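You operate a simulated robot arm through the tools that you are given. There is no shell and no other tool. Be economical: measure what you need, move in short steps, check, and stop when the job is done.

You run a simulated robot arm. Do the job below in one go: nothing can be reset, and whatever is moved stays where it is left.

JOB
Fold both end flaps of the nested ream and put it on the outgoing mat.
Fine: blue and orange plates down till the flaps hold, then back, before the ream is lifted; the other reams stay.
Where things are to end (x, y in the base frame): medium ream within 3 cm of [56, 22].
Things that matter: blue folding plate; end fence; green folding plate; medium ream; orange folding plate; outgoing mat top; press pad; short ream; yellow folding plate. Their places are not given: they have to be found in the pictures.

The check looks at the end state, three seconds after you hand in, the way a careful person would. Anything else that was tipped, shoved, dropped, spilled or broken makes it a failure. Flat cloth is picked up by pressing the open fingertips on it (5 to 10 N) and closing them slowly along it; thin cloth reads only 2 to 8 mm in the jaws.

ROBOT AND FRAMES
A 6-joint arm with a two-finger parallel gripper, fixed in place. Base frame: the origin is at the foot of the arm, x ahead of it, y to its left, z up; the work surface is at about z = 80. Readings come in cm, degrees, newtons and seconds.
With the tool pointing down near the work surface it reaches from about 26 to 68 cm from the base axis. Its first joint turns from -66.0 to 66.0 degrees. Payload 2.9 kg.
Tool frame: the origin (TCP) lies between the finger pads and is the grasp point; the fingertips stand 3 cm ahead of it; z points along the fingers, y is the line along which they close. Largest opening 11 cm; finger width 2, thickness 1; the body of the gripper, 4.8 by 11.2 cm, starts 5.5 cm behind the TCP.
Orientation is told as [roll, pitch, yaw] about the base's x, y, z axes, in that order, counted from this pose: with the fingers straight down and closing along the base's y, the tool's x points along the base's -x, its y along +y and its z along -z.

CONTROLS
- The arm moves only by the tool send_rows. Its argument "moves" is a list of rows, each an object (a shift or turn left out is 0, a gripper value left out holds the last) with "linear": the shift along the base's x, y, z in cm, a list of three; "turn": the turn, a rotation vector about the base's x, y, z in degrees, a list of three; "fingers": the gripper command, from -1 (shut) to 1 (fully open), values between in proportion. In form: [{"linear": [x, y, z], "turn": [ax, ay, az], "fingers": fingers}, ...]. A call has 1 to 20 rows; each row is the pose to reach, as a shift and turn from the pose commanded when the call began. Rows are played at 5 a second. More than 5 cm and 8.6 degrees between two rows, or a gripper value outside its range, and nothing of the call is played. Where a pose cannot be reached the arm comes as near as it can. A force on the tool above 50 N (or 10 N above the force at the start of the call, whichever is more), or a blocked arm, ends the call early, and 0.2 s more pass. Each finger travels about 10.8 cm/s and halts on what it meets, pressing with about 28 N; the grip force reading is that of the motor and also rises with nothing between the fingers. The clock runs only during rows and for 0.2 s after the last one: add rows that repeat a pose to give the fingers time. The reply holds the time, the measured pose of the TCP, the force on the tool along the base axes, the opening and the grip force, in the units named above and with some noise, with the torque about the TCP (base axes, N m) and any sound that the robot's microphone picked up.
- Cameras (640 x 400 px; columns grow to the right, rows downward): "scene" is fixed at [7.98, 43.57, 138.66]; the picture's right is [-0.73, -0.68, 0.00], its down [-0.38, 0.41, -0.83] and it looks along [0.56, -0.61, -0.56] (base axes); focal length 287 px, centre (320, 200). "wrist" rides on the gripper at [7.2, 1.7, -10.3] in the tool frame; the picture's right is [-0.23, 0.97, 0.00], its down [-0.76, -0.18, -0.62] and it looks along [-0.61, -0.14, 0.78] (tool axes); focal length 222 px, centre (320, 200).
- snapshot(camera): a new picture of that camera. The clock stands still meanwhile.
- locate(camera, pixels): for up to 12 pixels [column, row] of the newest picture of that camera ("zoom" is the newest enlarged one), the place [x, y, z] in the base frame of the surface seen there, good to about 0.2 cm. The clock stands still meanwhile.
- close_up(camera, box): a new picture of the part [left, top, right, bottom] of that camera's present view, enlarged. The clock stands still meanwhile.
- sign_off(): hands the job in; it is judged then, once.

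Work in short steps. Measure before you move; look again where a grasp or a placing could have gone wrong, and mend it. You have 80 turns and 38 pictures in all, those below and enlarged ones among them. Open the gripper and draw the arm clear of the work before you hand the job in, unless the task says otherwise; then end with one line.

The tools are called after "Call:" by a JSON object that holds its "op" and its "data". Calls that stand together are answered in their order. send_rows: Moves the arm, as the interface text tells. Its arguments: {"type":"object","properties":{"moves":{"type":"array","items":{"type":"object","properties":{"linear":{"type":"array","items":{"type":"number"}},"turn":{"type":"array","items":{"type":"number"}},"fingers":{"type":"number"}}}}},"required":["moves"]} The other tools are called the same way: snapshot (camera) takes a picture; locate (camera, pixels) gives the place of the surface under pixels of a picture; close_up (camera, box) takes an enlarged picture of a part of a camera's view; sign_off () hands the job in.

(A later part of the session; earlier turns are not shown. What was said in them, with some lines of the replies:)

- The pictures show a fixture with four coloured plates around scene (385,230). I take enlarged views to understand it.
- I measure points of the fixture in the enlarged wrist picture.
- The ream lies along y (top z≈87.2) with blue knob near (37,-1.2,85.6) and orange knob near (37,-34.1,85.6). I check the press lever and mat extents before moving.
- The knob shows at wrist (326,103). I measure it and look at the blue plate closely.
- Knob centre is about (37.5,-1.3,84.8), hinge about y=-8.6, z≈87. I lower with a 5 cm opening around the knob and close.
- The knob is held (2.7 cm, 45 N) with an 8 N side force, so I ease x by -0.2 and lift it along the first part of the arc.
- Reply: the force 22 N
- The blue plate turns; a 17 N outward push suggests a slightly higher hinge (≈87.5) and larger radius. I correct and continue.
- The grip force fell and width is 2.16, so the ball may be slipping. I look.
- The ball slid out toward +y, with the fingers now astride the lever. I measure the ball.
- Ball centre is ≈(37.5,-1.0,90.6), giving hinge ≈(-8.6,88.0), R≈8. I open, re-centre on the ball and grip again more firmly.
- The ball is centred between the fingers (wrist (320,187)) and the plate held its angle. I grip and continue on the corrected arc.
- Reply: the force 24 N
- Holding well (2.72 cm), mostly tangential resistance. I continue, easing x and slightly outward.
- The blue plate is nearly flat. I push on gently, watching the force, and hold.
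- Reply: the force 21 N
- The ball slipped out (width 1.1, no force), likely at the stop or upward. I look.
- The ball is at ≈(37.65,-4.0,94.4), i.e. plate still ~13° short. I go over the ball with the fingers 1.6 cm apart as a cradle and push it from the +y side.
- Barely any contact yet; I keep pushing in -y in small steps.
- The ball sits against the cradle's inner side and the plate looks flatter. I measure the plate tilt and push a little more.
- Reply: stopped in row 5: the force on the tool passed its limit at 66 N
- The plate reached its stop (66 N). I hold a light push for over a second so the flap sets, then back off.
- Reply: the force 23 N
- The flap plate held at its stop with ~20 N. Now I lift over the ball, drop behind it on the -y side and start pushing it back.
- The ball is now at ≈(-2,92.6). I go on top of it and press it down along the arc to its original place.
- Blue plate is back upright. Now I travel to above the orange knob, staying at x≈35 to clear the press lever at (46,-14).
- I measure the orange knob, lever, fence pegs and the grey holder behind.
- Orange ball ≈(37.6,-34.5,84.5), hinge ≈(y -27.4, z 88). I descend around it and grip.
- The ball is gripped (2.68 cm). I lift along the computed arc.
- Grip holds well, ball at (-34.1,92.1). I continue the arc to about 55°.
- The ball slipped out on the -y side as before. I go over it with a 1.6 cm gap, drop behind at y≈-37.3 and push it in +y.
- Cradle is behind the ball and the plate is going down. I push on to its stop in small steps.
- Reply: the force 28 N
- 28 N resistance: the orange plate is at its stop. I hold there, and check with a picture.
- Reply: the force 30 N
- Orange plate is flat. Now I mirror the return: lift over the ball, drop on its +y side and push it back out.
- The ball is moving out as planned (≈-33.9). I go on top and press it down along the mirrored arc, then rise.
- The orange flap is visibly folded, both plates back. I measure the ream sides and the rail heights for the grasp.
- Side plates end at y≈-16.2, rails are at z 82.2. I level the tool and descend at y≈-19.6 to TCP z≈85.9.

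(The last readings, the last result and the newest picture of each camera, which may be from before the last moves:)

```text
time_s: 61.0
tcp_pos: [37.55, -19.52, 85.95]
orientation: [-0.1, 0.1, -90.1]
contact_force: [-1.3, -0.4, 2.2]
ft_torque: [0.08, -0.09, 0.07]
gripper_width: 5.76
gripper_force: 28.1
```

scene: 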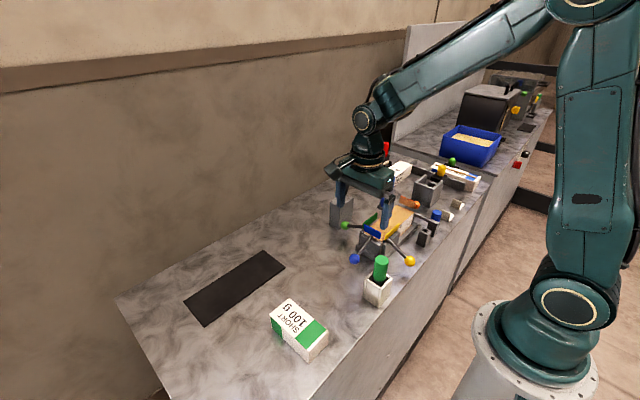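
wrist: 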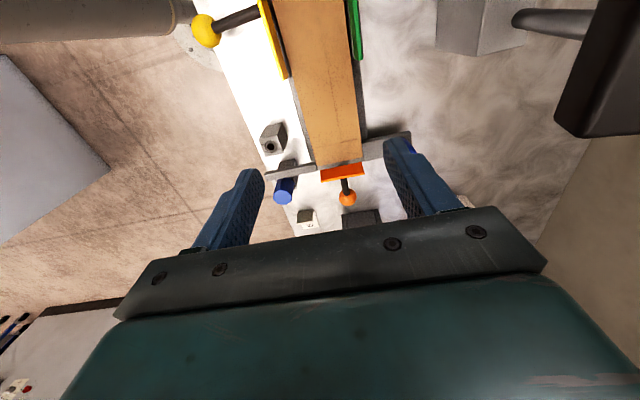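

Gripped: 5.76 cm at 28 N. I lift slowly straight up.

Call:
{"op": "send_rows", "data": {"moves": [{"linear": [0, 0, 0.5]}, {"linear": [0, 0, 1]}, {"linear": [0, 0, 2]}, {"linear": [0, 0, 3]}, {"linear": [0, 0, 4.5]}, {"linear": [0, 0, 6]}, {"linear": [0, 0, 8]}, {"linear": [0, 0, 10]}, {"linear": [0, 0, 12]}, {"linear": [0, 0, 14]}, {"linear": [0, 0, 14]}]}}

Call:
{"op": "snapshot", "data": {"camera": "scene"}}

```text
time_s: 63.4
tcp_pos: [37.67, -19.63, 99.96]
orientation: [0.0, 0.1, -90.0]
contact_force: [0.1, -0.5, -3.8]
ft_torque: [-0.05, 0.02, 0.01]
gripper_width: 5.78
gripper_force: 28.1
```

```text
6 pictures are left
```

scene: 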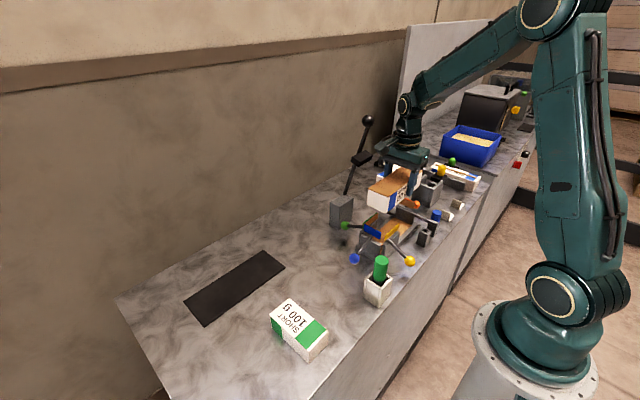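

The ream is up and the other things stand. I carry it at x≈35 past the press lever, then out over the mat.

Call:
{"op": "send_rows", "data": {"moves": [{"linear": [-1.5, 1.5, 0]}, {"linear": [-2.5, 4, 0]}, {"linear": [-2.5, 8, 0]}, {"linear": [-2.5, 12, 0]}, {"linear": [-2.5, 16, 0]}, {"linear": [-2.5, 20, 0]}, {"linear": [0, 23.5, 0]}, {"linear": [3, 27, 0]}, {"linear": [6, 30, 0]}, {"linear": [9, 33, 0]}, {"linear": [12, 36, 0]}, {"linear": [15, 38.5, 0]}, {"linear": [18.4, 40, 0]}, {"linear": [18.4, 40, 0]}, {"linear": [18.4, 40, 0]}]}}

Call:
{"op": "snapshot", "data": {"camera": "scene"}}

```text
time_s: 66.6
tcp_pos: [55.92, 20.42, 99.95]
orientation: [-0.2, 0.1, -90.1]
contact_force: [0.2, 0.9, -4.2]
ft_torque: [-0.04, 0.01, -0.01]
gripper_width: 5.79
gripper_force: 27.9
```

```text
5 pictures are left
```

scene: 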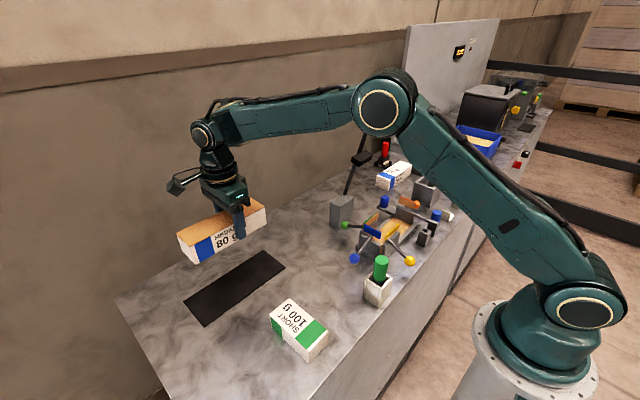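

The ream is over the mat. I measure its ends to correct the placing.

Call:
{"op": "locate", "data": {"camera": "scene", "pixels": [[190, 250], [200, 261], [264, 212], [264, 230], [198, 245], [215, 254], [380, 237], [235, 287]]}}

```text
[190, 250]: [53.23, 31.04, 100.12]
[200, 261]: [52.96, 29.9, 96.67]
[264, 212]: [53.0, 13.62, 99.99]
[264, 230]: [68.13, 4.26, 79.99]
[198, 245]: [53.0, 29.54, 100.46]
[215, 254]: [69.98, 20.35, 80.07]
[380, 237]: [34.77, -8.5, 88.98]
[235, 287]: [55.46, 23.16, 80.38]
```

Near end at y≈31 puts the ream centre at ≈(56,22). I lower it, then approach contact in small steps.

Call:
{"op": "send_rows", "data": {"moves": [{"linear": [0.1, 0, -3]}, {"linear": [0.1, 0, -6]}, {"linear": [0.1, 0, -9]}, {"linear": [0.1, 0, -11.5]}, {"linear": [0.1, 0, -13]}, {"linear": [0.1, 0, -13]}]}}

Call:
{"op": "close_up", "data": {"camera": "scene", "box": [160, 220, 300, 340]}}

```text
time_s: 68.0
tcp_pos: [56.05, 20.4, 86.7]
orientation: [-0.1, 0.1, -90.0]
contact_force: [-0.4, -0.1, -3.8]
ft_torque: [-0.05, 0.03, 0.02]
gripper_width: 5.78
gripper_force: 28.0
```

```text
3.33 times, centred on (230, 280) of scene
```

zoom: 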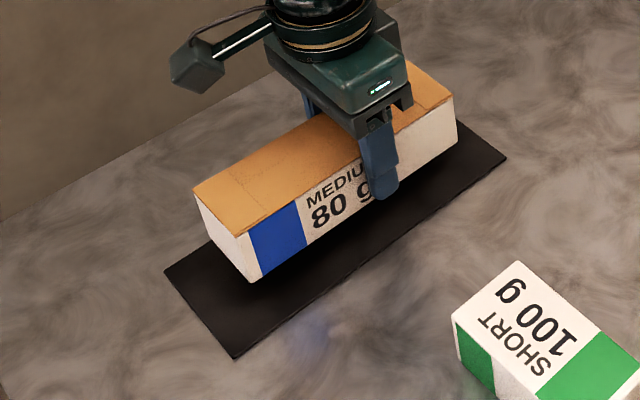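

Both end flaps are visibly folded on the top. I measure the bottom edge and lower further.

Call:
{"op": "locate", "data": {"camera": "zoom", "pixels": [[250, 277], [285, 262], [250, 240], [215, 225]]}}

Call:
{"op": "send_rows", "data": {"moves": [{"linear": [0, 0, -0.3]}, {"linear": [0, 0, -0.6]}, {"linear": [0, 0, -0.8]}, {"linear": [0, 0, -0.8]}]}}

```text
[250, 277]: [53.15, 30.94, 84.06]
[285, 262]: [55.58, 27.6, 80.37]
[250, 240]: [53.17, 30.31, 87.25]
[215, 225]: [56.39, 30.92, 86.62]
```

```text
time_s: 69.0
tcp_pos: [56.11, 20.3, 86.01]
orientation: [-0.1, 0.1, -90.1]
contact_force: [-0.4, 0.1, -4.1]
ft_torque: [-0.03, -0.02, 0.0]
gripper_width: 5.8
gripper_force: 28.2
```

Ream bottom is ≈2.8 cm below the TCP, about level with the fingertips; the mat is at 80.4. I lower to about TCP 83.7 and feel.

Call:
{"op": "send_rows", "data": {"moves": [{"linear": [0, 0, -0.6]}, {"linear": [0, 0, -1.2]}, {"linear": [0, 0, -1.7]}, {"linear": [0, 0, -2.0]}, {"linear": [0, 0, -2.2]}, {"linear": [0, 0, -2.2]}]}}

Call:
{"op": "close_up", "data": {"camera": "scene", "box": [160, 220, 300, 340]}}

```text
time_s: 70.4
tcp_pos: [56.1, 20.36, 83.91]
orientation: [-0.2, 0.1, -90.1]
contact_force: [-6.4, -5.7, 9.5]
ft_torque: [0.29, -0.11, 0.43]
gripper_width: 5.78
gripper_force: 28.0
```

```text
3.33 times, centred on (230, 280) of scene
```

zoom: 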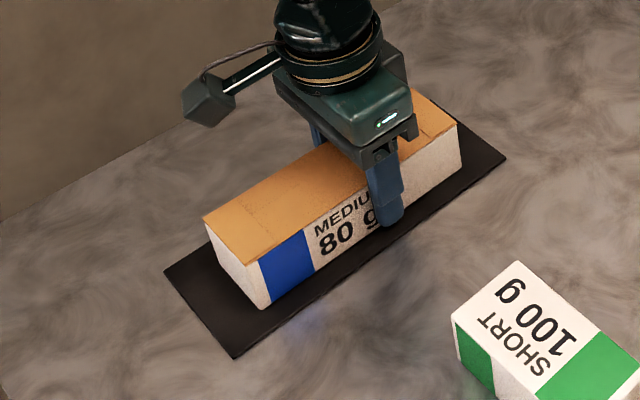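

Contact (+9.5 N upward from a -4 N load): the ream rests on the mat. I open and rise clear.

Call:
{"op": "send_rows", "data": {"moves": [{"linear": [0, 0, 0.1], "fingers": 0.15}, {"linear": [0, 0, 0.1], "fingers": 0.3}, {"linear": [0, 0, 0.1], "fingers": 0.5}, {"linear": [0, 0, 0.1], "fingers": 0.6}, {"linear": [0, 0, 2], "fingers": 0.6}, {"linear": [0, 0, 5], "fingers": 0.6}, {"linear": [0, 0, 9], "fingers": 0.6}, {"linear": [0, 0, 13], "fingers": 0.6}, {"linear": [0, 0, 17], "fingers": 0.6}, {"linear": [-3, -3, 19], "fingers": 0.6}, {"linear": [-6, -6, 21], "fingers": 0.6}, {"linear": [-9, -9, 23], "fingers": 0.6}, {"linear": [-9, -9, 23], "fingers": 0.6}]}}

Call:
{"op": "snapshot", "data": {"camera": "scene"}}

Call:
{"op": "close_up", "data": {"camera": "scene", "box": [330, 150, 470, 290]}}

Call:
{"op": "locate", "data": {"camera": "scene", "pixels": [[234, 258], [222, 285], [296, 240], [260, 285], [225, 284], [280, 232]]}}

```text
time_s: 73.2
tcp_pos: [47.04, 11.5, 106.93]
orientation: [-0.1, 0.1, -90.0]
contact_force: [-0.4, 0.3, 0.1]
ft_torque: [-0.02, -0.03, -0.01]
gripper_width: 8.8
gripper_force: 0.1
```

```text
2 pictures are left
```

scene: 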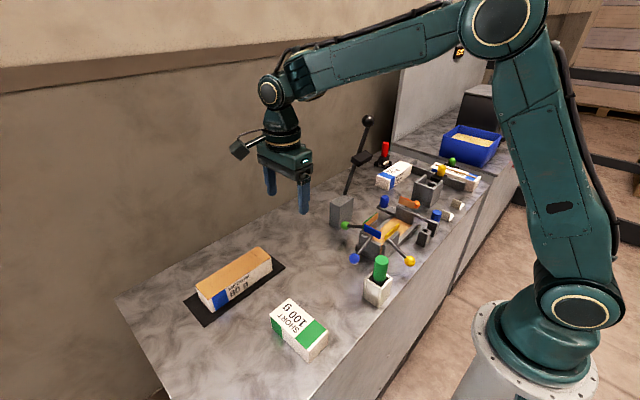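

```text
2.86 times, centred on (400, 220) of scene
```

zoom: 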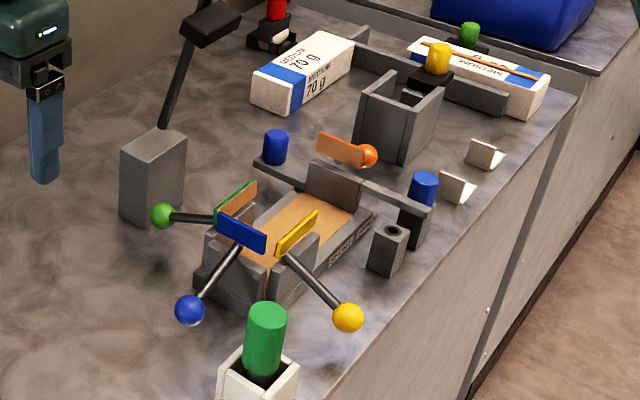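

```text
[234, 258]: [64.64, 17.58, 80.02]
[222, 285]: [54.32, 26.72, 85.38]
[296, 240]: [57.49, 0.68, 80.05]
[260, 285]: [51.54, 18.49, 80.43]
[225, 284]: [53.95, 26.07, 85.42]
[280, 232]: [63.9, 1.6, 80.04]
```

The ream is on the mat, everything standing. The green plate's inner face looks brownish, so I look closer at the nest.

Call:
{"op": "close_up", "data": {"camera": "scene", "box": [365, 200, 425, 260]}}

Call:
{"op": "locate", "data": {"camera": "zoom", "pixels": [[250, 80], [220, 90], [300, 120], [370, 170], [420, 130], [340, 210]]}}

```text
6.67 times, centred on (395, 230) of scene
```

zoom: 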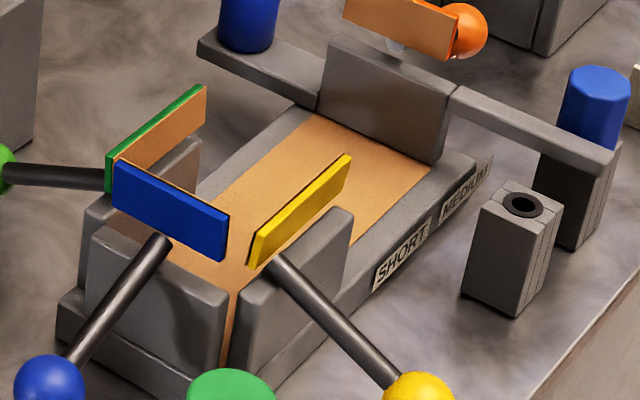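

```text
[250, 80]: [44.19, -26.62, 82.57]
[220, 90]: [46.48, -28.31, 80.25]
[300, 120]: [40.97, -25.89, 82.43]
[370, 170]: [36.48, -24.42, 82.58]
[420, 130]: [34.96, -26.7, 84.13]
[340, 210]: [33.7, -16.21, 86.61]
```

The nest holds a tan sheet now; I check with the last picture that the ream on the mat kept both folded flaps.

Call:
{"op": "close_up", "data": {"camera": "scene", "box": [180, 230, 290, 330]}}

Call:
{"op": "locate", "data": {"camera": "zoom", "pixels": [[240, 245], [140, 190], [395, 150], [375, 95], [260, 170], [160, 220]]}}

```text
refused: no pictures are left
```

```text
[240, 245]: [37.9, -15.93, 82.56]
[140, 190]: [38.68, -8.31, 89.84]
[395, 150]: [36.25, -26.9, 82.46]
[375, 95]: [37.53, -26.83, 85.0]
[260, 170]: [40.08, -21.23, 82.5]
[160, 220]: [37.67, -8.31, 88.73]
```

No pictures remain, but the last scene view shows the ream's tan top intact. I verify its position from that picture.

Call:
{"op": "locate", "data": {"camera": "scene", "pixels": [[200, 285], [213, 294], [230, 272], [260, 255], [268, 258], [205, 292], [212, 305]]}}

```text
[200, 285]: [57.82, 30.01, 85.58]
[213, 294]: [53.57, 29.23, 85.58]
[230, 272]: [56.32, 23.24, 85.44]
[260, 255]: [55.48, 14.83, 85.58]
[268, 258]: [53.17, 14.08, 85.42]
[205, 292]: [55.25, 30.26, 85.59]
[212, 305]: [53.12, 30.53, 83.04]
```

The ream lies flat (top z 85.5) and centred at about (56, 22). The arm is clear, so I hand in.

Call:
{"op": "sign_off", "data": {}}

```text
The job is handed in.
```

The medium ream is on the outgoing mat, lying flat and centred at about (56, 22). Both end flaps were folded with the blue and orange plates, which are back upright. The other reams and tools looked undisturbed in the last scene view. One thing I couldn't confirm: the empty nest now shows a tan sheet I can't explain, and I had no pictures left for a last close look at the flaps after release (they were folded while the ream was lowered).
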